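You operate a simulated robot arm through the tools that you are given. There is no shell and no other tool. Be economical: measure what you need, move in short steps, check, and stop when the job is done.

The job below is to be done with a simulated robot arm. You get a single attempt, and the scene is never put back.

TASK
Take the blue line card that says "75" from the top of the patch table and leave it on the near end of the long table. Put the yellow line card marked "65" from the middle shelf of the steel rack on the form there. Put the white round tub on top of the orange template. Lift the black machine oil flap open. Do these in any order.

It is judged by the outcome, as a careful person would: the job done as asked, and still so three seconds after it is handed in. It fails if anything else is knocked over, pushed out of place, dropped, spilled or broken.

THE ROBOT
A 7-joint arm with a two-finger parallel gripper on a trunk, on a base that drives. Base frame: it is fixed to the floor where the robot stands at the start and does not move with it; the origin is under the middle of the robot, x ahead of it, y to its left, z up; the surface under the hand at the start is at about z = 912. Units: mm, degrees, N and s.
With the tool pointing down near the work surface it reaches from about 260 to 720 mm from the robot's upright axis, wherever it stands. Its first joint turns from -166.0 to 166.0 degrees. Places, roughly: black machine oil flap [-8400, -3100, 1100]; blue line card [500, -500, 1000]; form [750, 1500, 1000]; near end of the long table [-2300, -500, 900]; orange template [-2500, -500, 1000]; white round tub (8x8x6 cm) [700, 700, 900]; yellow line card [500, 1000, 1000]. Payload 3.43 kg.
Tool frame: the origin (TCP) lies between the finger pads and is the grasp point; the fingertips stand 34 mm ahead of it; z points along the fingers, y is the line along which they close. The gripper opens to 128 mm. The fingers are 24 mm wide and 12 mm thick; the gripper's body (48 by 130 mm) begins 96 mm behind the TCP.
Orientation is told as [roll, pitch, yaw] about the base's x, y, z axes, in that order, counted from this pose: with the fingers straight down and closing along the base's y, the tool's x points along the base's -x, its y along +y and its z along -z.

THE INTERFACE
- The arm moves only by the tool jog_arm. Its argument "increments" is one flat list of numbers, 7 for each row, row after row: the turn, a rotation vector about the tool's x, y, z in rad, then the shift along the tool's x, y, z in m, then the gripper command, from -1 (fully open) to 1 (shut), values between in proportion. In form: [wx, wy, wz, dx, dy, dz, hand, wx, wy, wz, dx, dy, dz, hand, ...]. A call has 1 to 10 rows; each row is the pose to reach, as a shift and turn from the pose commanded when the call began, along the tool's axes at that moment. Rows are played at 5 a second. More than 50 mm and 8.6 degrees between two rows, or a gripper value outside its range, and nothing of the call is played. A pose out of reach is approached as far as the arm can. The call stops where the force on the tool passes 40 N (or 10 N more than at its start, if that is more) or the arm is blocked; 0.2 s more then pass. The fingers move at their own pace (about 108 mm/s each) and stop on an object; they squeeze with about 42 N. The grip force told is the motor's: it shows also when the fingers shut on nothing. Time passes only in rows, and 0.2 s behind the last, so rows that repeat a pose let the fingers close. The reply holds the time, the measured pose of the TCP, the force on the tool along the base axes, the opening and the grip force, in the units named above and with some noise, with the torque about the TCP (base axes, N m) and any sound that the robot's microphone picked up.
- Cameras (640 x 400 px; columns grow to the right, rows downward): "scene" is now at [-2.2, 151.5, 1451]; the picture's right is [0.10, -0.99, 0.00], its down [-0.52, -0.05, -0.85] and it looks along [0.85, 0.09, -0.52] (base axes); focal length 218 px, centre (320, 200). "wrist" rides on the gripper at [76, -11, -160] in the tool frame; the picture's right is [0.15, 0.99, 0.00], its down [-0.88, 0.13, -0.46] and it looks along [-0.45, 0.07, 0.89] (tool axes); focal length 234 px, centre (320, 200). There is no depth. A picture from a camera that has moved, and an enlarged one, comes with that camera's place and axes in the base frame and with its lens.
- grab_frame(camera): a new picture of that camera. No time passes.
- lift_body(by): slides the trunk up (or, below 0, down) by that many mm; the arm and the scene camera ride with it, the base frame stays. It gives what a move gives, with no picture.
- roll_base(legs): drives the robot by 1 to 6 legs, each [ahead, left, turn to the left] in mm, mm and degrees, along the robot's own axes; the way and the turn of a leg run together, so that a leg with both is an arc; at most 1500 mm and 180 degrees a leg. The arm and the cameras ride along, it lands a little off, and it stops where it bumps. It gives what a move gives.
- pan_tilt(pan, tilt): turns the head with the scene camera to pan (to the left, within 86 degrees either way) and tilt (down, from -29 to 69), counted from straight ahead of the robot. It gives what a move gives.
- zoom(camera, box): a new picture of the part [left, top, right, bottom] of that camera's present view, enlarged. No time passes.
- hand_in(): hands the job in; it is judged then, once.

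Work in short steps. Places have to be worked out from the pictures, the camera data and where the tool is seen: move nearer, look again, correct. Check each grasp and each placing, and mend what went wrong. You have 165 turns and 128 pictures in all, those below and enlarged ones among them. Open the gripper and draw the arm clear of the work before you hand the job in, unless the task says otherwise; then end with one line.

The tools are called after ">>>" by a JSON object that holds its "op" and its "data". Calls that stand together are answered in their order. jog_arm: Moves the arm, as the interface text tells. Its arguments: {"type":"object","properties":{"increments":{"type":"array"}},"required":["increments"]} The other tools are called the same way: lift_body (by) slides the trunk up or down; roll_base (legs) drives the base; pan_tilt (pan, tilt) turns the head that bears the scene camera; grab_frame (camera) takes a picture; zoom (camera, box) takes an enlarged picture of a part of a camera's view; hand_in () hands the job in.

At the start:

```text
t: 0.0
eef_pos: [376.6, 192.5, 1168.4]
ee_rot: [0.0, 0.0, -0.1]
contact_force: [-0.1, 0.2, -0.3]
wrist_torque: [0.0, 0.06, 0.01]
width: 127.9
gripper_force: 0.0
trunk travel left (down, up): [-150.0, 174.0]
robot x, y, heading: [0.8, 0.7, -0.2]
head pan, tilt: [5.9, 31.5]
```

scene: 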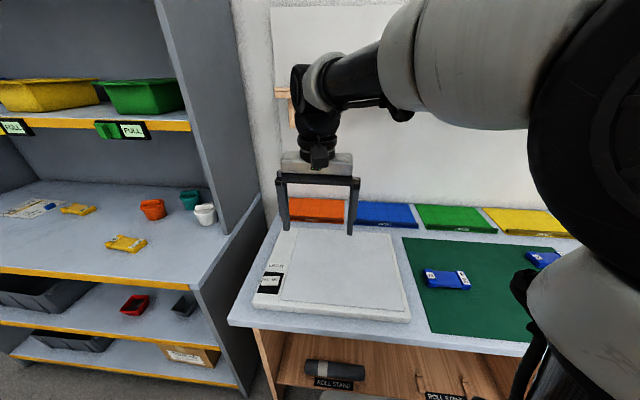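
wrist: 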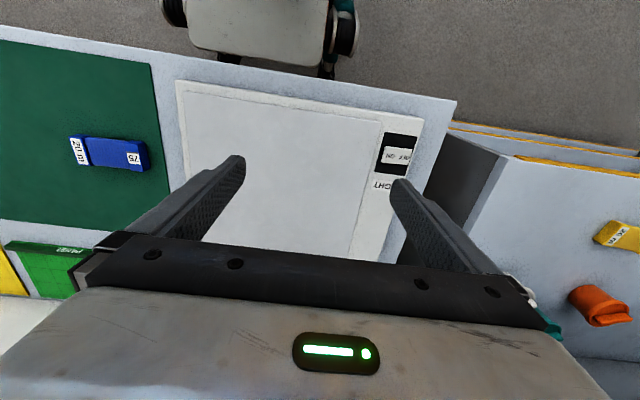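

I see a patch table ahead with a blue card and the steel rack at the left. I will look closer at the cards to identify the right ones.

>>> {"op": "zoom", "data": {"camera": "scene", "box": [0, 170, 240, 320]}}

>>> {"op": "zoom", "data": {"camera": "scene", "box": [400, 230, 580, 342]}}

>>> {"op": "pan_tilt", "data": {"pan": -40, "tilt": 35}}

>>> {"op": "grab_frame", "data": {"camera": "scene"}}

>>> {"op": "pan_tilt", "data": {"pan": 60, "tilt": 35}}

>>> {"op": "grab_frame", "data": {"camera": "scene"}}

```text
2.67 times, centred on (120, 245) of scene
camera zoom: at [-2.2, 151.5, 1451.0], right [0.1, -0.99, 0.0], down [-0.52, -0.05, -0.85], along [0.85, 0.09, -0.52], focal length 581 px, centre (853, 80)
```

zoom: 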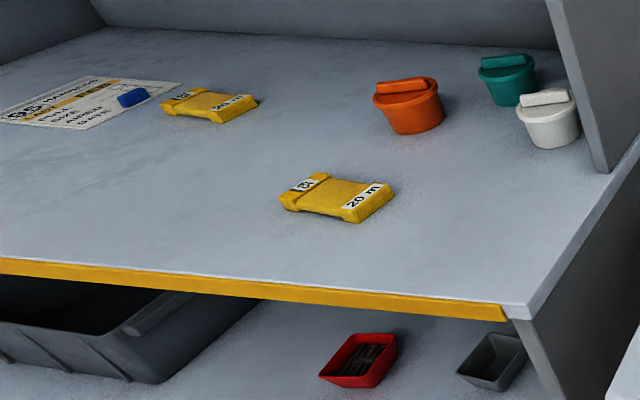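

```text
3.56 times, centred on (490, 286) of scene
camera zoom: at [-2.2, 151.5, 1451.0], right [0.1, -0.99, 0.0], down [-0.52, -0.05, -0.85], along [0.85, 0.09, -0.52], focal length 775 px, centre (-284, -106)
```

zoom: 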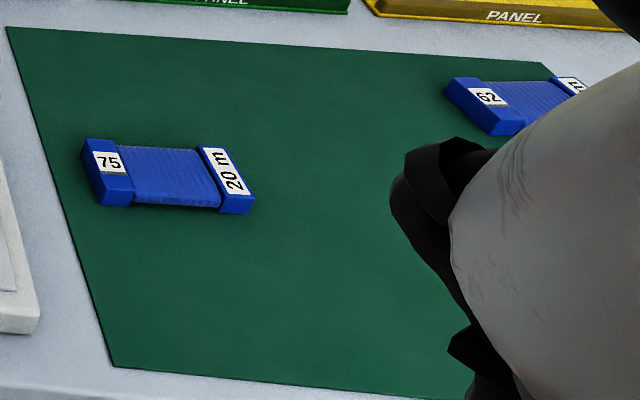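

```text
t: 1.1
eef_pos: [375.7, 192.8, 1168.4]
ee_rot: [-0.1, 0.1, 0.0]
contact_force: [-0.1, 0.9, 0.8]
wrist_torque: [0.0, 0.0, 0.02]
width: 128.1
gripper_force: 0.1
trunk travel left (down, up): [-150.0, 174.0]
robot x, y, heading: [0.1, -2.5, -0.2]
head pan, tilt: [-40.0, 35.0]
```

```text
123 pictures are left
camera scene: at [-24.0, 85.6, 1445.6], right [-0.64, -0.77, 0.0], down [-0.44, 0.37, -0.82], along [0.63, -0.53, -0.57], focal length 218 px, centre (320, 200)
```

scene: 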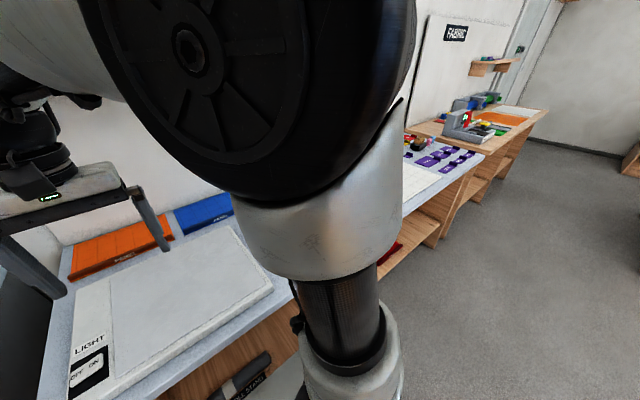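

```text
t: 2.9
eef_pos: [376.6, 194.3, 1167.2]
ee_rot: [0.1, 0.0, 0.0]
contact_force: [0.1, -0.4, 0.5]
wrist_torque: [-0.01, -0.02, 0.03]
width: 127.8
gripper_force: 0.1
trunk travel left (down, up): [-150.0, 174.0]
robot x, y, heading: [-0.4, 0.9, -0.1]
head pan, tilt: [60.0, 35.0]
```

```text
122 pictures are left
camera scene: at [-47.4, 218.4, 1445.6], right [0.87, -0.5, 0.0], down [-0.29, -0.5, -0.82], along [0.41, 0.71, -0.57], focal length 218 px, centre (320, 200)
```

scene: 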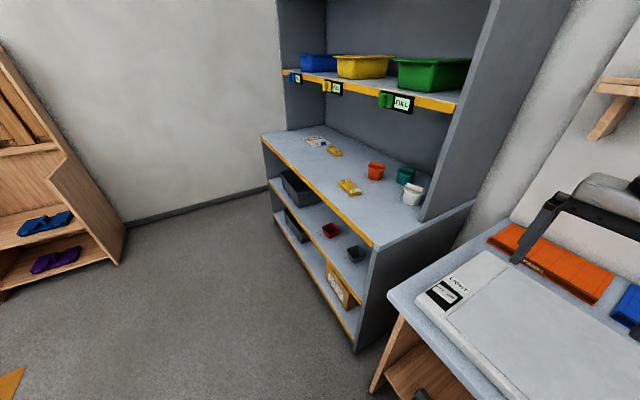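

The nearer yellow card is at about (515, 915) on the shelf at about z 905; the rack's front is at about x 360 and its upper part is set back to about x 610. I drive left along the rack and look again.

>>> {"op": "roll_base", "data": {"legs": [[0, 800, 0]]}}

>>> {"op": "pan_tilt", "data": {"pan": 15, "tilt": 35}}

>>> {"op": "grab_frame", "data": {"camera": "scene"}}

>>> {"op": "grab_frame", "data": {"camera": "wrist"}}

```text
t: 11.0
eef_pos: [379.9, 995.1, 1167.6]
ee_rot: [0.0, 0.0, -0.2]
contact_force: [0.3, 0.1, 0.0]
wrist_torque: [-0.02, 0.02, 0.0]
width: 128.0
gripper_force: 0.0
trunk travel left (down, up): [-150.0, 174.0]
robot x, y, heading: [-1.3, 802.6, -0.2]
head pan, tilt: [60.0, 35.0]
```

```text
t: 12.1
eef_pos: [380.2, 995.6, 1168.5]
ee_rot: [0.1, 0.0, -0.3]
contact_force: [-0.4, 0.5, -0.4]
wrist_torque: [0.01, -0.03, 0.0]
width: 128.3
gripper_force: 0.1
trunk travel left (down, up): [-150.0, 174.0]
robot x, y, heading: [2.4, 804.9, -0.4]
head pan, tilt: [15.0, 35.0]
```

```text
121 pictures are left
camera scene: at [-3.2, 969.3, 1445.6], right [0.25, -0.97, 0.0], down [-0.55, -0.15, -0.82], along [0.79, 0.21, -0.57], focal length 218 px, centre (320, 200)
```

scene: 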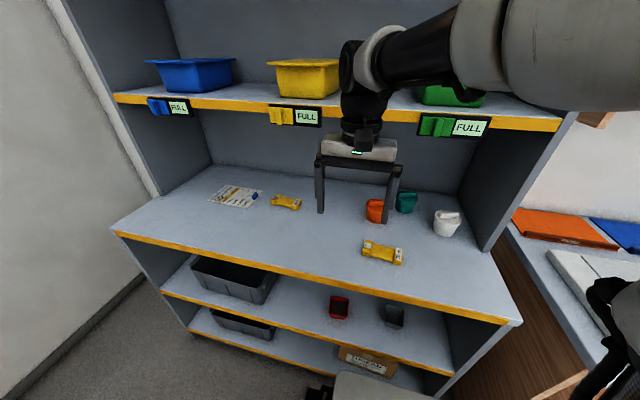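

```text
120 pictures are left
camera wrist: at [304.8, 985.3, 1326.9], right [-0.14, 0.99, 0.0], down [0.88, 0.13, 0.46], along [0.45, 0.06, -0.89], focal length 234 px, centre (320, 200)
```

wrist: 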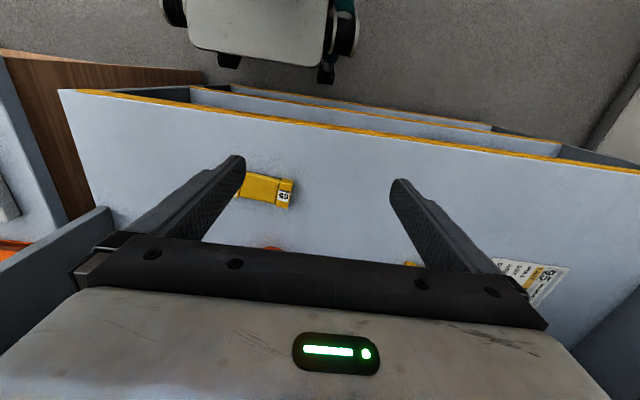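

The near card and form are in view; I zoom to read the labels.

>>> {"op": "zoom", "data": {"camera": "scene", "box": [190, 170, 430, 320]}}

>>> {"op": "zoom", "data": {"camera": "wrist", "box": [220, 150, 340, 225]}}

>>> {"op": "zoom", "data": {"camera": "scene", "box": [190, 175, 310, 250]}}

```text
2.67 times, centred on (310, 245) of scene
camera zoom: at [-3.2, 969.3, 1445.6], right [0.25, -0.97, 0.0], down [-0.55, -0.15, -0.82], along [0.79, 0.21, -0.57], focal length 581 px, centre (347, 80)
```

zoom: 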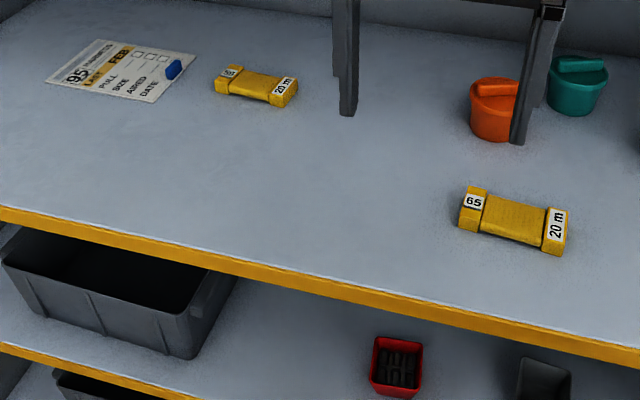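

```text
5.33 times, centred on (280, 188) of wrist
camera zoom: at [304.8, 985.3, 1326.9], right [-0.14, 0.99, 0.0], down [0.88, 0.13, 0.46], along [0.45, 0.06, -0.89], focal length 1249 px, centre (533, 267)
```

zoom: 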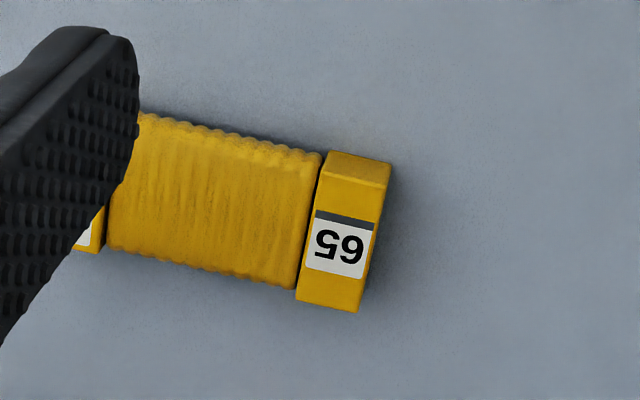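

```text
5.33 times, centred on (250, 212) of scene
camera zoom: at [-3.2, 969.3, 1445.6], right [0.25, -0.97, 0.0], down [-0.55, -0.15, -0.82], along [0.79, 0.21, -0.57], focal length 1162 px, centre (693, 133)
```

zoom: 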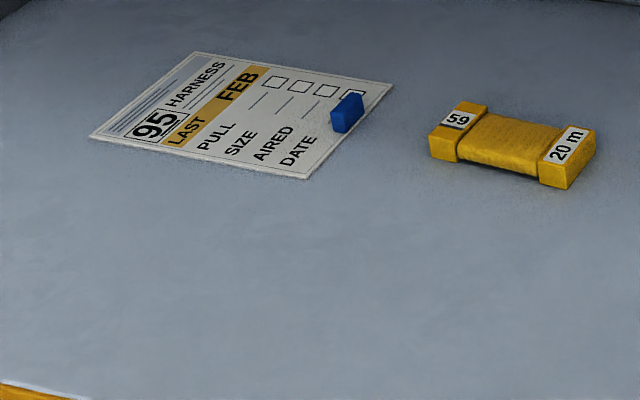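

The near card reads 65 (centre about (497, 898)), the far one 59, and the form spans about x 615–755, y 1440–1640, with a blue item at its near-right corner. As the form lies partly under the upper shelf, I'll grasp the card with the tool leaned 35° so it can reach in; first I lean the tool.

>>> {"op": "jog_arm", "data": {"increments": [0, -0.13, 0, 0, 0, 0, -1, 0, -0.26, 0, 0, 0, 0, -1, 0, -0.39, 0, 0, 0, 0, -1, 0, -0.5, 0, 0, 0, 0, -1, 0, -0.61, 0, 0, 0, 0, -1, 0, -0.61, 0, 0, 0, 0, -1]}}

```text
t: 13.5
eef_pos: [380.6, 994.8, 1169.1]
ee_rot: [0.0, -35.2, -0.3]
contact_force: [0.7, -0.8, 0.7]
wrist_torque: [0.0, -0.03, -0.02]
width: 127.9
gripper_force: 0.1
trunk travel left (down, up): [-150.0, 174.0]
robot x, y, heading: [3.2, 801.5, -0.4]
head pan, tilt: [15.0, 35.0]
```

The lean worked (pitch −35). Now I turn about the vertical by 84° so the fingers close across the card.

>>> {"op": "jog_arm", "data": {"increments": [-0.084, 0, -0.12, 0, 0, 0, -1, -0.169, 0, -0.241, 0, 0, 0, -1, -0.253, 0, -0.361, 0, 0, 0, -1, -0.337, 0, -0.482, 0, 0, 0, -1, -0.422, 0, -0.602, 0, 0, 0, -1, -0.506, 0, -0.722, 0, 0, 0, -1, -0.591, 0, -0.843, 0, 0, 0, -1, -0.675, 0, -0.963, 0, 0, 0, -1, -0.759, 0, -1.084, 0, 0, 0, -1, -0.844, 0, -1.204, 0, 0, 0, -1]}}

>>> {"op": "grab_frame", "data": {"camera": "wrist"}}

>>> {"op": "grab_frame", "data": {"camera": "scene"}}

```text
t: 15.7
eef_pos: [380.6, 996.0, 1168.4]
ee_rot: [0.0, -35.2, 84.0]
contact_force: [0.7, 0.4, -0.3]
wrist_torque: [-0.01, -0.01, 0.0]
width: 127.9
gripper_force: 0.1
trunk travel left (down, up): [-150.0, 174.0]
robot x, y, heading: [1.4, 802.4, -0.2]
head pan, tilt: [15.0, 35.0]
```

```text
116 pictures are left
camera wrist: at [376.0, 842.1, 1254.4], right [-1.0, -0.02, -0.08], down [-0.08, 0.47, 0.88], along [0.02, 0.88, -0.47], focal length 234 px, centre (320, 200)
```

wrist: 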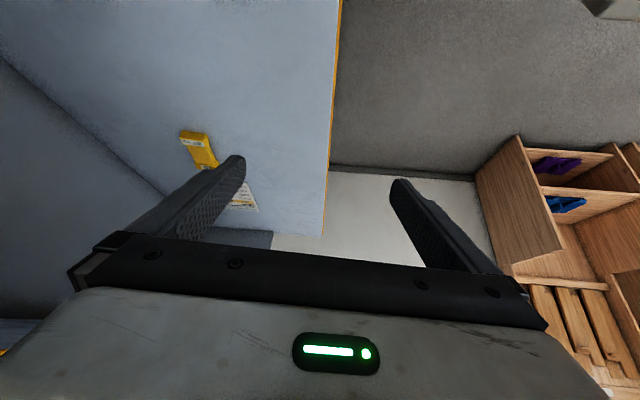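

```text
115 pictures are left
camera scene: at [-3.3, 969.2, 1445.5], right [0.25, -0.97, 0.0], down [-0.55, -0.15, -0.82], along [0.79, 0.21, -0.57], focal length 218 px, centre (320, 200)
```

scene: 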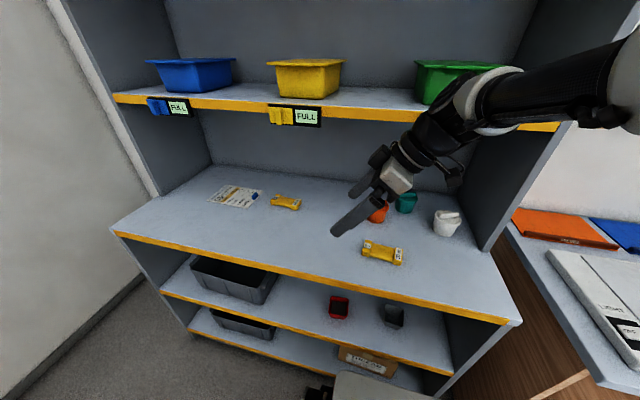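

The card is unobstructed now, so I zoom for a precise place.

>>> {"op": "zoom", "data": {"camera": "scene", "box": [342, 225, 422, 275]}}

```text
8.00 times, centred on (382, 250) of scene
camera zoom: at [-3.3, 969.2, 1445.5], right [0.25, -0.97, 0.0], down [-0.55, -0.15, -0.82], along [0.79, 0.21, -0.57], focal length 1744 px, centre (-176, -200)
```

zoom: 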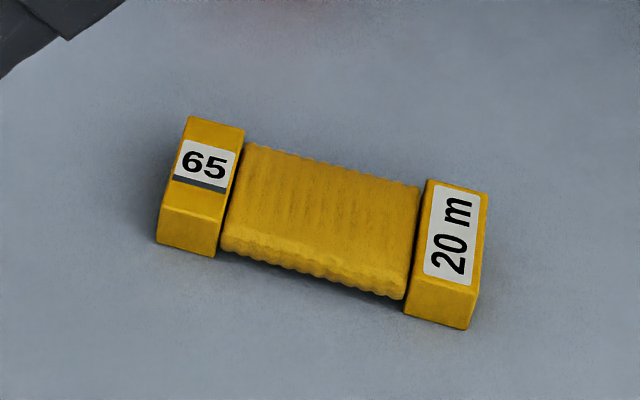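

The card centre is at about (503, 898), with its axis matching the tool yaw. I move above it to z ≈ 1018 with the opening at about 90 mm.

>>> {"op": "jog_arm", "data": {"increments": [0, 0, 0, 0.026, -0.022, 0.0123, -0.4, 0, 0, 0, 0.052, -0.044, 0.0246, -0.4, 0, 0, 0, 0.078, -0.066, 0.0369, -0.4, 0, 0, 0, 0.104, -0.088, 0.0491, -0.4, 0, 0, 0, 0.13, -0.11, 0.0614, -0.4, 0, 0, 0, 0.1557, -0.1315, 0.0737, -0.4, 0, 0, 0, 0.1557, -0.1315, 0.0737, -0.4]}}

>>> {"op": "grab_frame", "data": {"camera": "wrist"}}

>>> {"op": "zoom", "data": {"camera": "scene", "box": [300, 150, 460, 250]}}

```text
t: 17.3
eef_pos: [500.9, 897.8, 1017.8]
ee_rot: [0.0, -35.1, 83.9]
contact_force: [-0.7, 0.3, 0.3]
wrist_torque: [0.03, 0.02, 0.0]
width: 89.6
gripper_force: 0.1
trunk travel left (down, up): [-150.0, 174.0]
robot x, y, heading: [2.7, 803.0, -0.0]
head pan, tilt: [15.0, 35.0]
```

```text
113 pictures are left
camera wrist: at [497.7, 743.6, 1104.1], right [-1.0, -0.01, -0.08], down [-0.08, 0.47, 0.88], along [0.03, 0.88, -0.47], focal length 234 px, centre (320, 200)
```

wrist: 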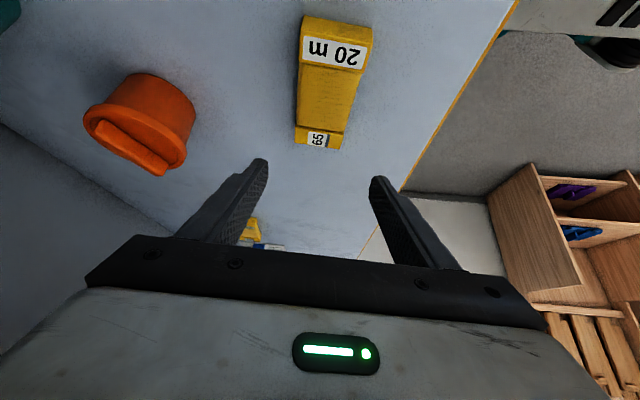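

```text
4.00 times, centred on (380, 200) of scene
camera zoom: at [-3.0, 969.1, 1445.6], right [0.25, -0.97, 0.0], down [-0.56, -0.15, -0.82], along [0.79, 0.21, -0.57], focal length 872 px, centre (80, 200)
```

zoom: 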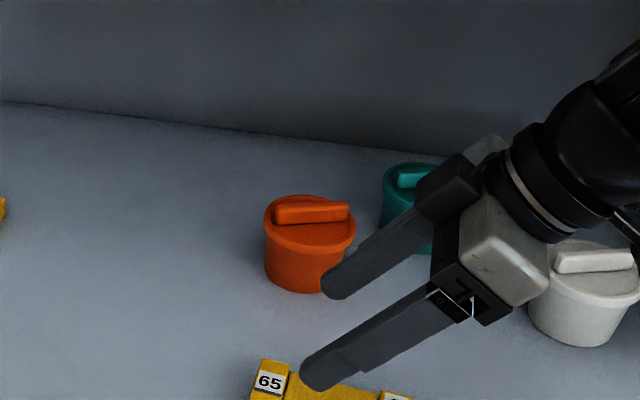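

Both views put the card at about (505, 896). I descend to about z 948.

>>> {"op": "jog_arm", "data": {"increments": [0, 0, 0, 0.0209, -0.002, 0.0282, -0.4, 0, 0, 0, 0.0417, -0.0042, 0.0563, -0.4, 0, 0, 0, 0.0417, -0.0042, 0.0563, -0.4]}}

>>> {"op": "zoom", "data": {"camera": "scene", "box": [342, 215, 422, 265]}}

>>> {"op": "grab_frame", "data": {"camera": "wrist"}}

```text
t: 18.1
eef_pos: [505.0, 894.1, 948.7]
ee_rot: [0.0, -35.1, 83.9]
contact_force: [-0.2, 0.4, -0.1]
wrist_torque: [-0.01, -0.03, 0.01]
width: 89.8
gripper_force: 0.1
trunk travel left (down, up): [-150.0, 174.0]
robot x, y, heading: [4.7, 803.8, -0.5]
head pan, tilt: [15.0, 35.0]
```

```text
8.00 times, centred on (382, 240) of scene
camera zoom: at [-3.1, 969.2, 1445.6], right [0.25, -0.97, 0.0], down [-0.56, -0.15, -0.82], along [0.79, 0.21, -0.57], focal length 1744 px, centre (-176, -120)
```

zoom: 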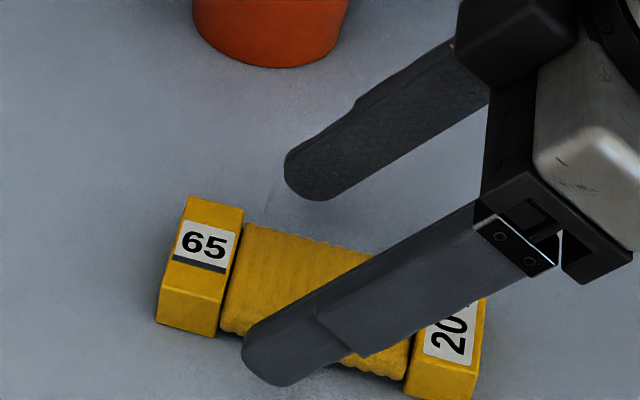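

```text
110 pictures are left
camera wrist: at [501.6, 741.4, 1034.3], right [-1.0, -0.01, -0.08], down [-0.08, 0.47, 0.88], along [0.03, 0.88, -0.47], focal length 234 px, centre (320, 200)
```

wrist: 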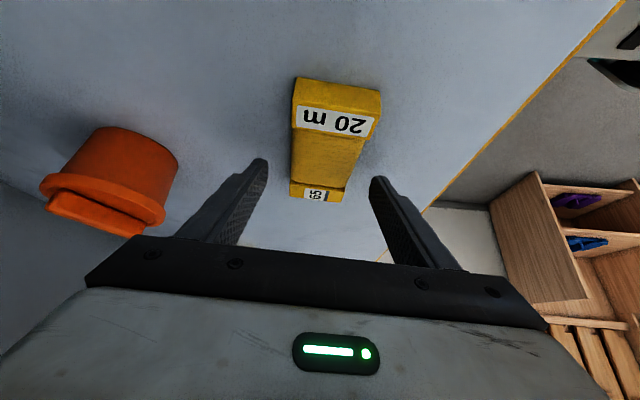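

The fingers straddle the card; the tips sit a bit far toward +y, so I shift 12 mm back and 8 mm down, watching the force.

>>> {"op": "jog_arm", "data": {"increments": [0, 0, 0, 0.0098, -0.0013, -0.0069, -0.4, 0, 0, 0, 0.0144, -0.0013, -0.0004, -0.4, 0, 0, 0, 0.0144, -0.0013, -0.0004, -0.4]}}

>>> {"op": "zoom", "data": {"camera": "scene", "box": [342, 215, 422, 265]}}

```text
t: 18.9
eef_pos: [505.4, 882.3, 940.1]
ee_rot: [0.0, -35.0, 83.9]
contact_force: [0.4, 0.0, -0.3]
wrist_torque: [-0.02, -0.01, 0.01]
width: 89.4
gripper_force: 0.1
trunk travel left (down, up): [-150.0, 174.0]
robot x, y, heading: [2.6, 806.0, -0.2]
head pan, tilt: [15.0, 35.0]
```

```text
8.00 times, centred on (382, 240) of scene
camera zoom: at [-3.2, 969.2, 1445.6], right [0.25, -0.97, 0.0], down [-0.55, -0.15, -0.82], along [0.79, 0.21, -0.57], focal length 1744 px, centre (-176, -120)
```

zoom: 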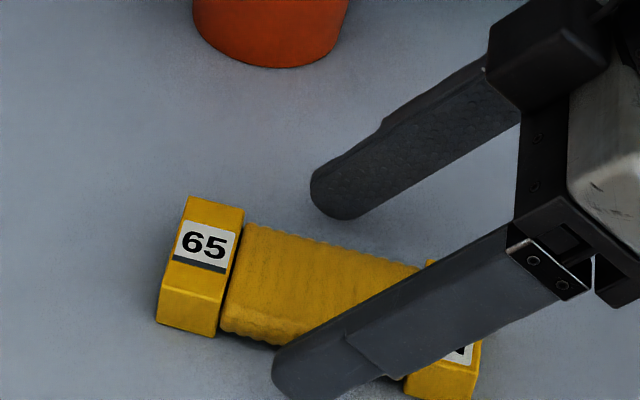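

No contact yet; I go down 4 mm more to find the shelf.

>>> {"op": "jog_arm", "data": {"increments": [0, 0, 0, 0.0012, 0, 0.0016, -0.4, 0, 0, 0, 0.0023, 0, 0.0033, -0.4]}}

```text
t: 19.5
eef_pos: [504.9, 882.4, 937.0]
ee_rot: [0.1, -35.1, 83.9]
contact_force: [-0.7, -0.8, 0.6]
wrist_torque: [-0.06, -0.01, -0.02]
width: 89.5
gripper_force: 0.0
trunk travel left (down, up): [-150.0, 174.0]
robot x, y, heading: [4.4, 808.7, -0.2]
head pan, tilt: [15.0, 35.0]
```

Still free at z 937, with the tips near the shelf. I close on the card.

>>> {"op": "jog_arm", "data": {"increments": [0, 0, 0, 0, 0, 0, 0.2, 0, 0, 0, 0, 0, 0, 1, 0, 0, 0, 0, 0, 0, 1, 0, 0, 0, 0, 0, 0, 1]}}

>>> {"op": "zoom", "data": {"camera": "scene", "box": [342, 215, 422, 265]}}

```text
t: 20.5
eef_pos: [505.5, 883.2, 936.6]
ee_rot: [0.1, -35.0, 84.0]
contact_force: [-0.5, -0.6, 0.1]
wrist_torque: [0.02, 0.02, 0.01]
width: 52.9
gripper_force: 41.9
trunk travel left (down, up): [-150.0, 174.0]
robot x, y, heading: [3.7, 806.9, -0.3]
head pan, tilt: [15.0, 35.0]
```

```text
8.00 times, centred on (382, 240) of scene
camera zoom: at [-3.2, 969.2, 1445.5], right [0.25, -0.97, 0.0], down [-0.55, -0.15, -0.82], along [0.79, 0.21, -0.57], focal length 1744 px, centre (-176, -120)
```

zoom: 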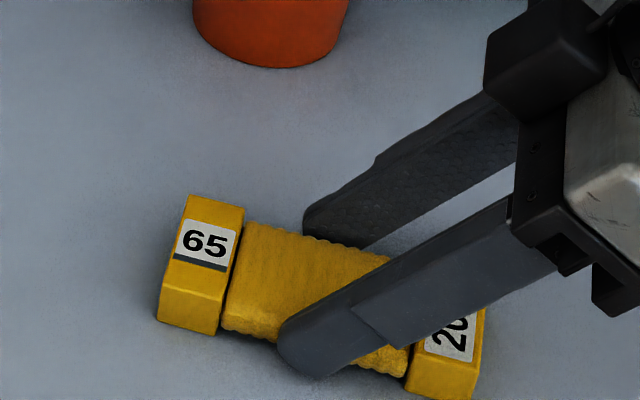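

Gripped at 53 mm. I lift 100 mm and check.

>>> {"op": "jog_arm", "data": {"increments": [0, 0, 0, -0.0115, 0, -0.0163, 1, 0, 0, 0, -0.0346, 0, -0.049, 1, 0, 0, 0, -0.0577, 0, -0.0817, 1, 0, 0, 0, -0.0577, 0, -0.0817, 1]}}

>>> {"op": "grab_frame", "data": {"camera": "scene"}}

```text
t: 21.5
eef_pos: [506.3, 882.0, 1036.4]
ee_rot: [0.1, -34.9, 83.8]
contact_force: [-0.1, -0.2, -0.3]
wrist_torque: [-0.01, 0.0, 0.02]
width: 52.6
gripper_force: 42.0
trunk travel left (down, up): [-150.0, 174.0]
robot x, y, heading: [1.3, 804.7, -0.2]
head pan, tilt: [15.0, 35.0]
```

```text
107 pictures are left
camera scene: at [-3.3, 969.3, 1445.5], right [0.25, -0.97, 0.0], down [-0.55, -0.15, -0.82], along [0.79, 0.21, -0.57], focal length 218 px, centre (320, 200)
```

scene: 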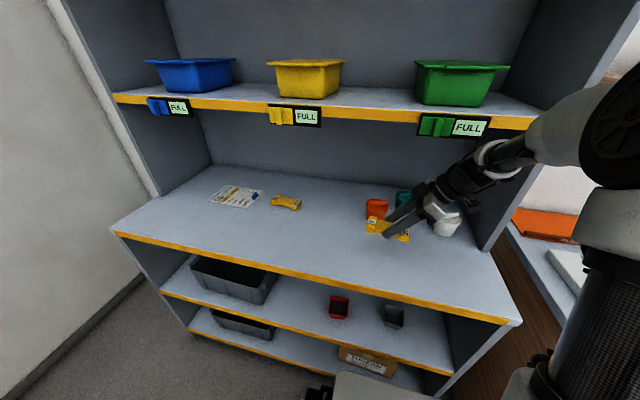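

Card is held. I turn the tool back to face the rack while drawing back 80 mm.

>>> {"op": "jog_arm", "data": {"increments": [0.084, 0, 0.12, 0.0007, 0.008, -0.0005, 1, 0.169, 0, 0.241, 0.0014, 0.016, -0.001, 1, 0.253, 0, 0.361, 0.002, 0.024, -0.0014, 1, 0.337, 0, 0.482, 0.0027, 0.0318, -0.0019, 1, 0.422, 0, 0.602, 0.0034, 0.0398, -0.0024, 1, 0.506, 0, 0.722, 0.0041, 0.0478, -0.0029, 1, 0.591, 0, 0.843, 0.0048, 0.0557, -0.0034, 1, 0.675, 0, 0.963, 0.0054, 0.0637, -0.0038, 1, 0.759, 0, 1.084, 0.0061, 0.0716, -0.0043, 1, 0.841, 0, 1.2, 0.0068, 0.0796, -0.0048, 1]}}

>>> {"op": "roll_base", "data": {"legs": [[0, 520, 0]]}}

>>> {"op": "grab_frame", "data": {"camera": "scene"}}

>>> {"op": "grab_frame", "data": {"camera": "wrist"}}

```text
t: 23.7
eef_pos: [424.9, 881.6, 1030.7]
ee_rot: [0.5, -34.1, -0.3]
contact_force: [-1.5, 0.2, -0.7]
wrist_torque: [0.01, 0.03, 0.03]
width: 52.9
gripper_force: 42.0
trunk travel left (down, up): [-150.0, 174.0]
robot x, y, heading: [0.3, 804.3, -0.8]
head pan, tilt: [15.0, 35.0]
```

```text
t: 29.2
eef_pos: [427.1, 1402.7, 1030.4]
ee_rot: [0.5, -34.1, -0.2]
contact_force: [0.3, -0.1, -0.5]
wrist_torque: [0.05, 0.01, 0.0]
width: 53.1
gripper_force: 42.2
trunk travel left (down, up): [-150.0, 174.0]
robot x, y, heading: [7.8, 1324.3, -0.3]
head pan, tilt: [15.0, 35.0]
```

```text
106 pictures are left
camera scene: at [-2.3, 1493.2, 1445.5], right [0.31, -0.95, 0.0], down [-0.55, -0.18, -0.82], along [0.78, 0.26, -0.57], focal length 218 px, centre (320, 200)
```

scene: 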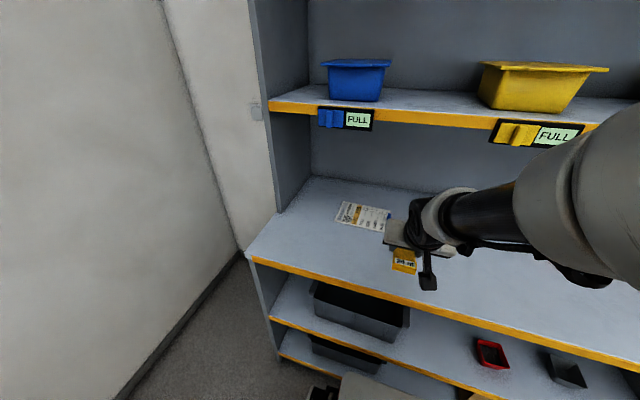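

```text
105 pictures are left
camera wrist: at [275.4, 1391.6, 1120.1], right [-0.12, 0.99, -0.08], down [0.47, 0.12, 0.87], along [0.87, 0.07, -0.48], focal length 234 px, centre (320, 200)
```

wrist: 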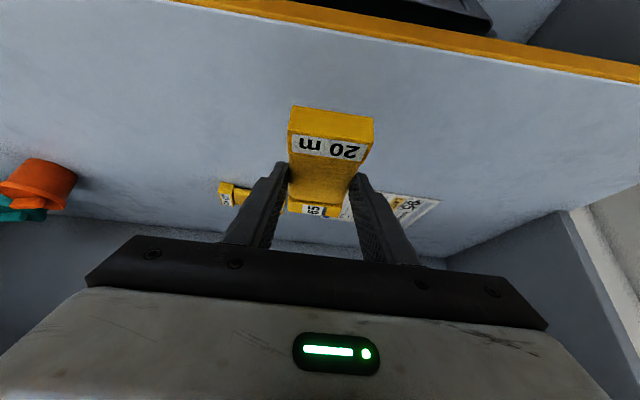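

The form is at x 620–760, y 1440–1640 (blue item by y≈1450). I drive 150 mm left to line up with y≈1555.

>>> {"op": "roll_base", "data": {"legs": [[0, 152, 0]]}}

```text
t: 31.3
eef_pos: [428.2, 1554.8, 1031.9]
ee_rot: [0.6, -34.1, -0.3]
contact_force: [0.6, -0.5, -0.3]
wrist_torque: [0.01, -0.02, -0.02]
width: 53.0
gripper_force: 42.0
trunk travel left (down, up): [-150.0, 174.0]
robot x, y, heading: [7.1, 1475.8, -0.4]
head pan, tilt: [15.0, 35.0]
```

Aligned. I reach in under the upper shelf to above the form (z ≈ 975).

>>> {"op": "jog_arm", "data": {"increments": [0, -0.015, 0, -0.028, 0, 0.0304, 1, 0, -0.015, 0, -0.0559, 0, 0.0608, 1, 0, -0.015, 0, -0.0838, 0, 0.0912, 1, 0, -0.015, 0, -0.1117, 0, 0.1216, 1, 0, -0.015, 0, -0.1397, 0, 0.152, 1, 0, -0.015, 0, -0.1676, 0, 0.1824, 1, 0, -0.015, 0, -0.1676, 0, 0.1824, 1]}}

>>> {"op": "grab_frame", "data": {"camera": "scene"}}

>>> {"op": "grab_frame", "data": {"camera": "wrist"}}

```text
t: 32.9
eef_pos: [669.1, 1556.2, 972.6]
ee_rot: [0.5, -35.0, -0.1]
contact_force: [-0.2, -0.6, -0.1]
wrist_torque: [0.01, -0.02, 0.01]
width: 52.7
gripper_force: 42.0
trunk travel left (down, up): [-150.0, 174.0]
robot x, y, heading: [5.7, 1478.8, -0.5]
head pan, tilt: [15.0, 35.0]
```

```text
104 pictures are left
camera scene: at [0.2, 1640.3, 1445.5], right [0.25, -0.97, 0.0], down [-0.56, -0.15, -0.82], along [0.79, 0.21, -0.57], focal length 218 px, centre (320, 200)
```

scene: 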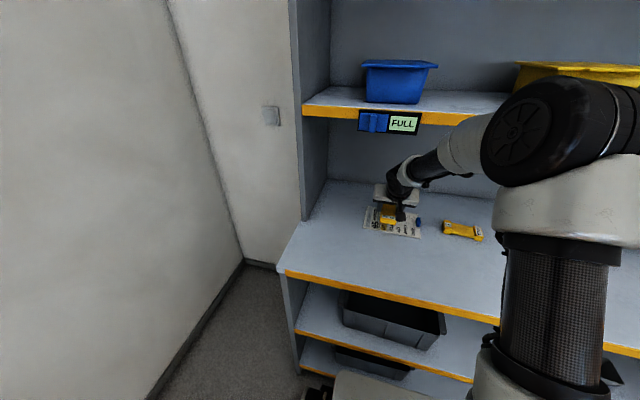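

```text
103 pictures are left
camera wrist: at [516.1, 1544.7, 1059.1], right [-0.12, 0.99, -0.08], down [0.46, 0.12, 0.88], along [0.88, 0.07, -0.47], focal length 234 px, centre (320, 200)
```

wrist: 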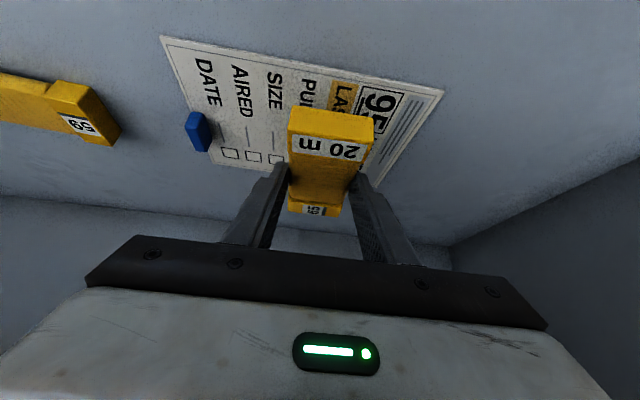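

Card hangs over the form's middle, clear of the blue item. I lower it 32 mm, then creep.

>>> {"op": "jog_arm", "data": {"increments": [0, 0, 0, 0.01, 0, 0.013, 1, 0, 0, 0, 0.0184, 0, 0.0262, 1, 0, 0, 0, 0.0195, 0, 0.0278, 1, 0, 0, 0, 0.0195, 0, 0.0278, 1]}}

>>> {"op": "grab_frame", "data": {"camera": "wrist"}}

```text
t: 33.9
eef_pos: [668.7, 1558.0, 939.9]
ee_rot: [0.6, -35.1, -0.3]
contact_force: [-0.3, -0.8, 1.8]
wrist_torque: [-0.06, -0.11, -0.06]
width: 52.9
gripper_force: 41.8
trunk travel left (down, up): [-150.0, 174.0]
robot x, y, heading: [7.7, 1477.6, -0.4]
head pan, tilt: [15.0, 35.0]
```

```text
102 pictures are left
camera wrist: at [515.4, 1544.7, 1025.9], right [-0.12, 0.99, -0.08], down [0.46, 0.12, 0.88], along [0.88, 0.07, -0.47], focal length 234 px, centre (320, 200)
```

wrist: 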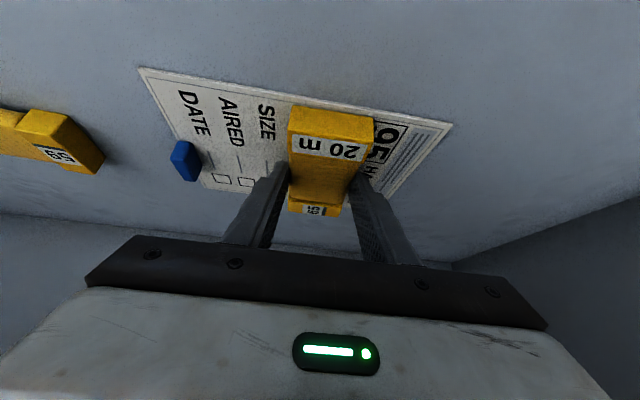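

Slight contact force (1.8 N): the card touches the form. I lower 1 mm, open, and back off along the tool axis.

>>> {"op": "jog_arm", "data": {"increments": [0, 0, 0, 0.0006, 0, 0.0008, 1, 0, 0, 0, 0.0006, 0, 0.0008, 0, 0, 0, 0, 0.0006, 0, 0.0008, -0.3, 0, 0, 0, 0, 0, -0.01, -0.3, 0, 0, 0, 0, 0, -0.05, -0.3, 0, 0, 0, 0, 0, -0.1, -0.3, 0, 0, 0, 0, 0, -0.15, -0.3]}}

>>> {"op": "grab_frame", "data": {"camera": "wrist"}}

```text
t: 35.5
eef_pos: [582.7, 1554.5, 1064.8]
ee_rot: [0.7, -35.0, -0.3]
contact_force: [0.4, 0.2, 0.0]
wrist_torque: [0.02, 0.01, 0.02]
width: 83.3
gripper_force: 0.0
trunk travel left (down, up): [-150.0, 174.0]
robot x, y, heading: [6.6, 1475.5, -0.2]
head pan, tilt: [15.0, 35.0]
```

```text
101 pictures are left
camera wrist: at [429.9, 1543.1, 1150.2], right [-0.12, 0.99, -0.08], down [0.46, 0.12, 0.88], along [0.88, 0.07, -0.47], focal length 234 px, centre (320, 200)
```

wrist: 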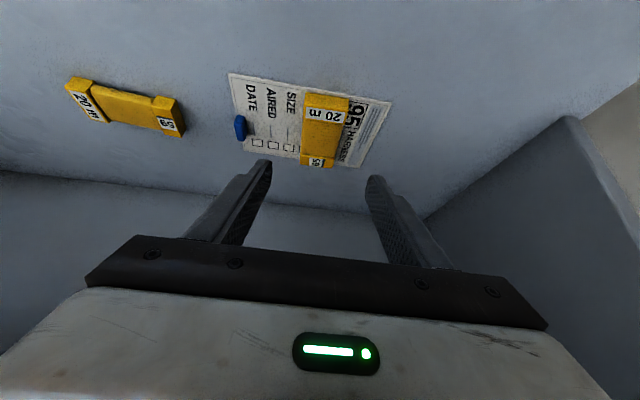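

The 65 card rests on the form, neighbours undisturbed. Now I draw back and drive right toward the white tub, then look.

>>> {"op": "jog_arm", "data": {"increments": [0, 0, 0, 0.0307, 0, -0.0215, -1, 0, 0, 0, 0.0615, 0, -0.043, -1, 0, 0, 0, 0.0922, 0, -0.0645, -1, 0, 0, 0, 0.1229, 0, -0.086, -1]}}

>>> {"op": "roll_base", "data": {"legs": [[0, -800, 0]]}}

>>> {"op": "pan_tilt", "data": {"pan": -5, "tilt": 35}}

>>> {"op": "grab_frame", "data": {"camera": "scene"}}

>>> {"op": "grab_frame", "data": {"camera": "wrist"}}

```text
t: 36.5
eef_pos: [433.4, 1556.3, 1064.7]
ee_rot: [0.6, -35.0, -0.3]
contact_force: [0.6, 0.4, 0.1]
wrist_torque: [-0.02, 0.0, 0.01]
width: 128.1
gripper_force: 0.1
trunk travel left (down, up): [-150.0, 174.0]
robot x, y, heading: [6.6, 1476.8, -0.3]
head pan, tilt: [15.0, 35.0]
```

```text
t: 44.6
eef_pos: [430.3, 754.8, 1064.0]
ee_rot: [0.5, -35.0, 0.0]
contact_force: [0.1, 0.2, -1.5]
wrist_torque: [0.02, -0.01, -0.01]
width: 127.8
gripper_force: 0.0
trunk travel left (down, up): [-150.0, 174.0]
robot x, y, heading: [-0.4, 675.0, -0.2]
head pan, tilt: [15.0, 35.0]
```

```text
t: 45.5
eef_pos: [431.0, 755.7, 1064.1]
ee_rot: [0.5, -35.0, -0.1]
contact_force: [-0.3, -0.7, 0.1]
wrist_torque: [-0.01, 0.0, -0.01]
width: 127.7
gripper_force: 0.0
trunk travel left (down, up): [-150.0, 174.0]
robot x, y, heading: [1.7, 676.3, 0.1]
head pan, tilt: [-5.0, 35.0]
```

```text
100 pictures are left
camera scene: at [-0.7, 808.3, 1445.6], right [-0.09, -1.0, 0.0], down [-0.57, 0.05, -0.82], along [0.82, -0.07, -0.57], focal length 218 px, centre (320, 200)
```

scene: 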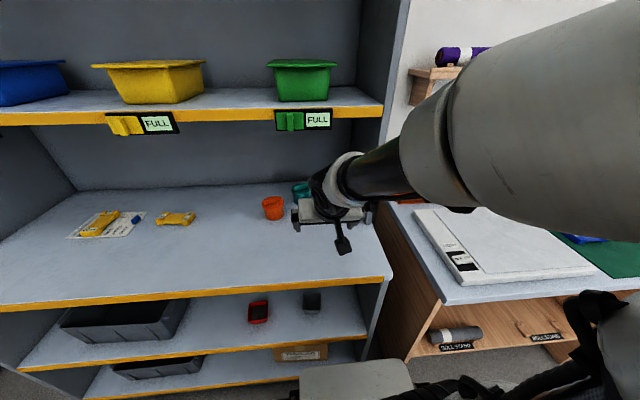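

```text
99 pictures are left
camera wrist: at [277.6, 743.6, 1150.3], right [-0.12, 0.99, -0.08], down [0.46, 0.12, 0.88], along [0.88, 0.07, -0.47], focal length 234 px, centre (320, 200)
```

wrist: 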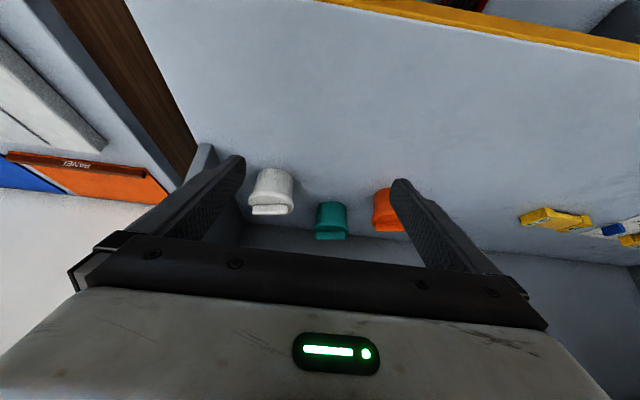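

I zoom on the white tub from the wrist for its place and shape.

>>> {"op": "zoom", "data": {"camera": "wrist", "box": [200, 150, 360, 250]}}

```text
4.00 times, centred on (280, 200) of wrist
camera zoom: at [277.6, 743.6, 1150.3], right [-0.12, 0.99, -0.08], down [0.46, 0.12, 0.88], along [0.88, 0.07, -0.47], focal length 937 px, centre (480, 200)
```

zoom: 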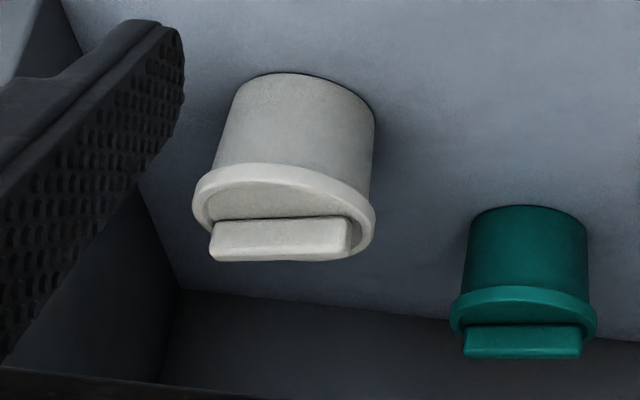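

White tub centre is about (677, 684), lid around z 950, with ~60 mm to the side panel. I move to a stand-off 120 mm up the tool axis, opening ~112 mm.

>>> {"op": "jog_arm", "data": {"increments": [0, 0, 0, -0.0271, -0.0142, 0.0241, -0.75, 0, 0, 0, -0.0542, -0.0284, 0.0482, -0.75, 0, 0, 0, -0.0812, -0.0426, 0.0723, -0.75, 0, 0, 0, -0.1083, -0.0568, 0.0964, -0.75, 0, 0, 0, -0.1354, -0.071, 0.1205, -0.75, 0, 0, 0, -0.1354, -0.071, 0.1205, -0.75]}}

>>> {"op": "grab_frame", "data": {"camera": "wrist"}}

>>> {"op": "grab_frame", "data": {"camera": "scene"}}

```text
t: 46.9
eef_pos: [611.8, 684.8, 1041.5]
ee_rot: [0.5, -35.0, -0.2]
contact_force: [-0.6, 0.3, 0.9]
wrist_torque: [0.02, 0.01, 0.02]
width: 112.1
gripper_force: 0.0
trunk travel left (down, up): [-150.0, 174.0]
robot x, y, heading: [4.3, 676.5, 0.0]
head pan, tilt: [-5.0, 35.0]
```

```text
97 pictures are left
camera wrist: at [458.7, 673.3, 1128.5], right [-0.12, 0.99, -0.08], down [0.46, 0.12, 0.88], along [0.88, 0.07, -0.47], focal length 234 px, centre (320, 200)
```

wrist: 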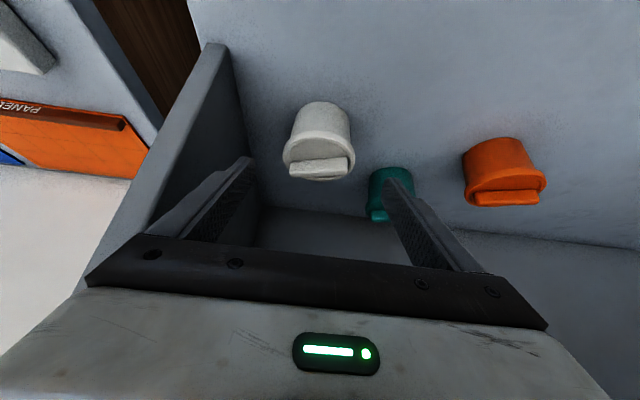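

```text
96 pictures are left
camera scene: at [-0.4, 808.2, 1445.6], right [-0.09, -1.0, 0.0], down [-0.57, 0.05, -0.82], along [0.82, -0.07, -0.57], focal length 218 px, centre (320, 200)
```

scene: 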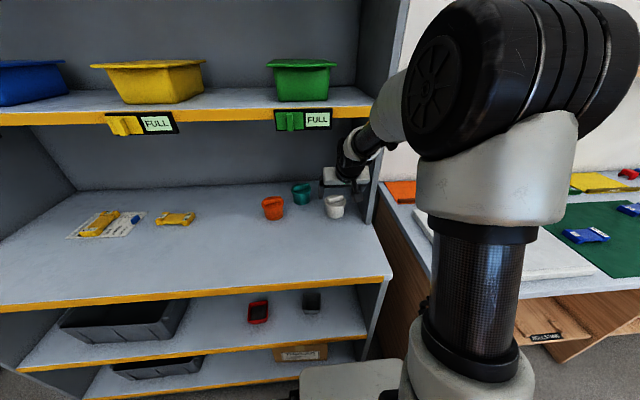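

The tub sits centred between the fingers. I advance along the tool axis in two parts.

>>> {"op": "jog_arm", "data": {"increments": [0, 0, 0, 0, 0, 0.04, -0.75, 0, 0, 0, 0.001, 0, 0.08, -0.75, 0, 0, 0, 0.001, 0, 0.08, -0.75]}}

>>> {"op": "grab_frame", "data": {"camera": "wrist"}}

```text
t: 47.7
eef_pos: [655.8, 686.8, 977.1]
ee_rot: [0.6, -35.0, -0.1]
contact_force: [-0.4, 0.6, -0.3]
wrist_torque: [0.0, 0.01, 0.02]
width: 112.0
gripper_force: 0.0
trunk travel left (down, up): [-150.0, 174.0]
robot x, y, heading: [6.3, 673.8, -0.1]
head pan, tilt: [-5.0, 35.0]
```

```text
95 pictures are left
camera wrist: at [503.3, 674.8, 1062.5], right [-0.12, 0.99, -0.08], down [0.46, 0.12, 0.88], along [0.88, 0.07, -0.47], focal length 234 px, centre (320, 200)
```

wrist: 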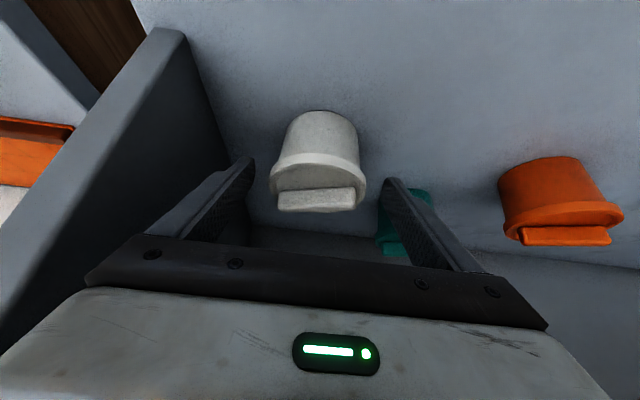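

Still well centred. I advance the last 38 mm.

>>> {"op": "jog_arm", "data": {"increments": [0, 0, 0, 0, -0.001, 0.02, -0.75, 0, 0, 0, 0, -0.001, 0.037, -0.75, 0, 0, 0, 0, -0.001, 0.037, -0.75]}}

>>> {"op": "grab_frame", "data": {"camera": "wrist"}}

>>> {"op": "zoom", "data": {"camera": "scene", "box": [280, 160, 400, 235]}}

```text
t: 48.5
eef_pos: [677.4, 685.0, 946.1]
ee_rot: [0.7, -34.8, -0.1]
contact_force: [0.1, 0.1, 0.7]
wrist_torque: [0.0, -0.01, -0.01]
width: 112.0
gripper_force: 0.1
trunk travel left (down, up): [-150.0, 174.0]
robot x, y, heading: [5.2, 672.9, -0.1]
head pan, tilt: [-5.0, 35.0]
```

```text
94 pictures are left
camera wrist: at [524.8, 673.5, 1032.6], right [-0.12, 0.99, -0.08], down [0.46, 0.12, 0.88], along [0.88, 0.07, -0.47], focal length 234 px, centre (320, 200)
```

wrist: 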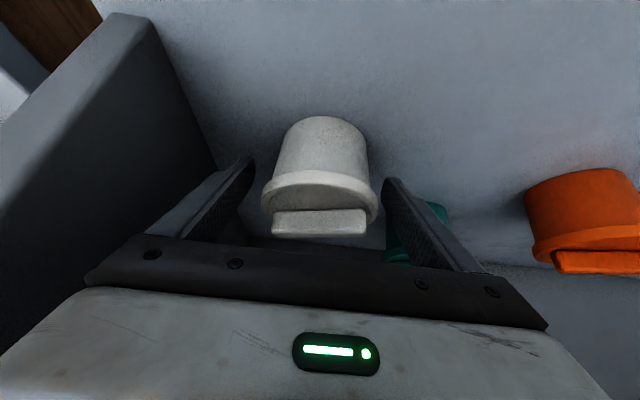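

```text
5.33 times, centred on (340, 198) of scene
camera zoom: at [-0.6, 808.2, 1445.6], right [-0.09, -1.0, 0.0], down [-0.57, 0.05, -0.82], along [0.82, -0.07, -0.57], focal length 1162 px, centre (213, 213)
```

zoom: 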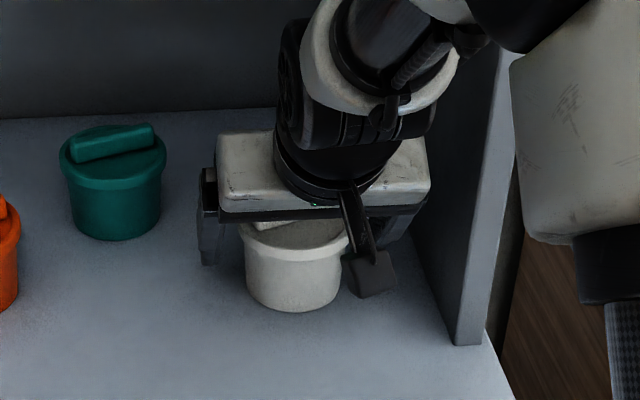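

Position good; I close on the tub.

>>> {"op": "jog_arm", "data": {"increments": [0, 0, 0, 0, 0, 0, -0.3, 0, 0, 0, 0, 0, 0, 0.5, 0, 0, 0, 0, 0, 0, 1, 0, 0, 0, 0, 0, 0, 1]}}

>>> {"op": "grab_frame", "data": {"camera": "wrist"}}

```text
t: 49.5
eef_pos: [677.9, 684.0, 947.1]
ee_rot: [0.5, -34.9, -0.1]
contact_force: [0.6, 0.5, 0.4]
wrist_torque: [-0.02, -0.01, 0.01]
width: 85.1
gripper_force: 41.8
trunk travel left (down, up): [-150.0, 174.0]
robot x, y, heading: [1.3, 672.6, 0.0]
head pan, tilt: [-5.0, 35.0]
```

```text
92 pictures are left
camera wrist: at [524.7, 673.5, 1032.8], right [-0.12, 0.99, -0.08], down [0.46, 0.12, 0.88], along [0.88, 0.07, -0.47], focal length 234 px, centre (320, 200)
```

wrist: 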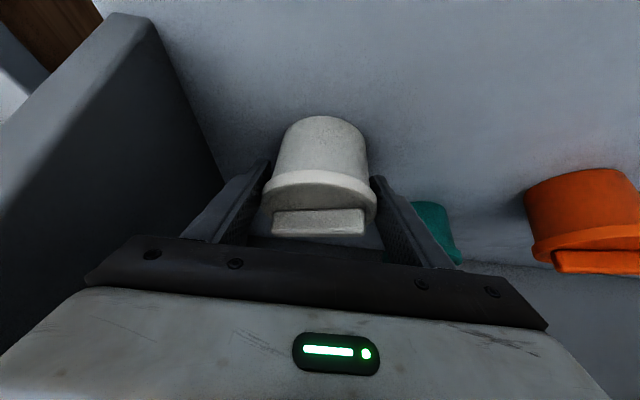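

Gripped at 85 mm. I lift 60 mm and check.

>>> {"op": "jog_arm", "data": {"increments": [0, 0, 0, -0.0115, 0, -0.0164, 1, 0, 0, 0, -0.023, 0, -0.0328, 1, 0, 0, 0, -0.0344, 0, -0.0491, 1, 0, 0, 0, -0.0344, 0, -0.0491, 1]}}

>>> {"op": "grab_frame", "data": {"camera": "wrist"}}

```text
t: 50.5
eef_pos: [677.6, 684.1, 1006.9]
ee_rot: [0.6, -35.1, -0.1]
contact_force: [0.3, 0.7, -1.1]
wrist_torque: [-0.01, 0.01, 0.01]
width: 85.1
gripper_force: 42.0
trunk travel left (down, up): [-150.0, 174.0]
robot x, y, heading: [3.3, 672.5, -0.1]
head pan, tilt: [-5.0, 35.0]
```

```text
91 pictures are left
camera wrist: at [524.6, 673.1, 1093.1], right [-0.12, 0.99, -0.08], down [0.46, 0.12, 0.88], along [0.88, 0.07, -0.47], focal length 234 px, centre (320, 200)
```

wrist: 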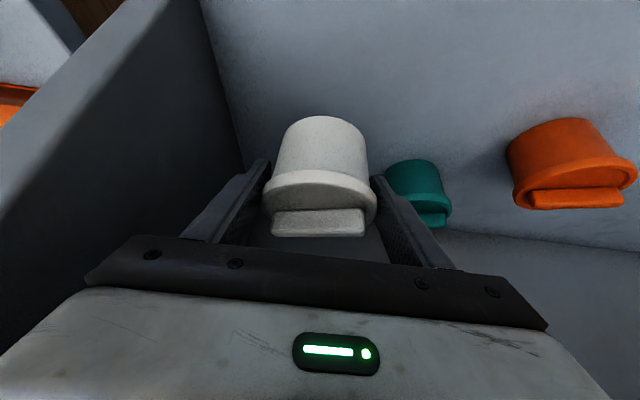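

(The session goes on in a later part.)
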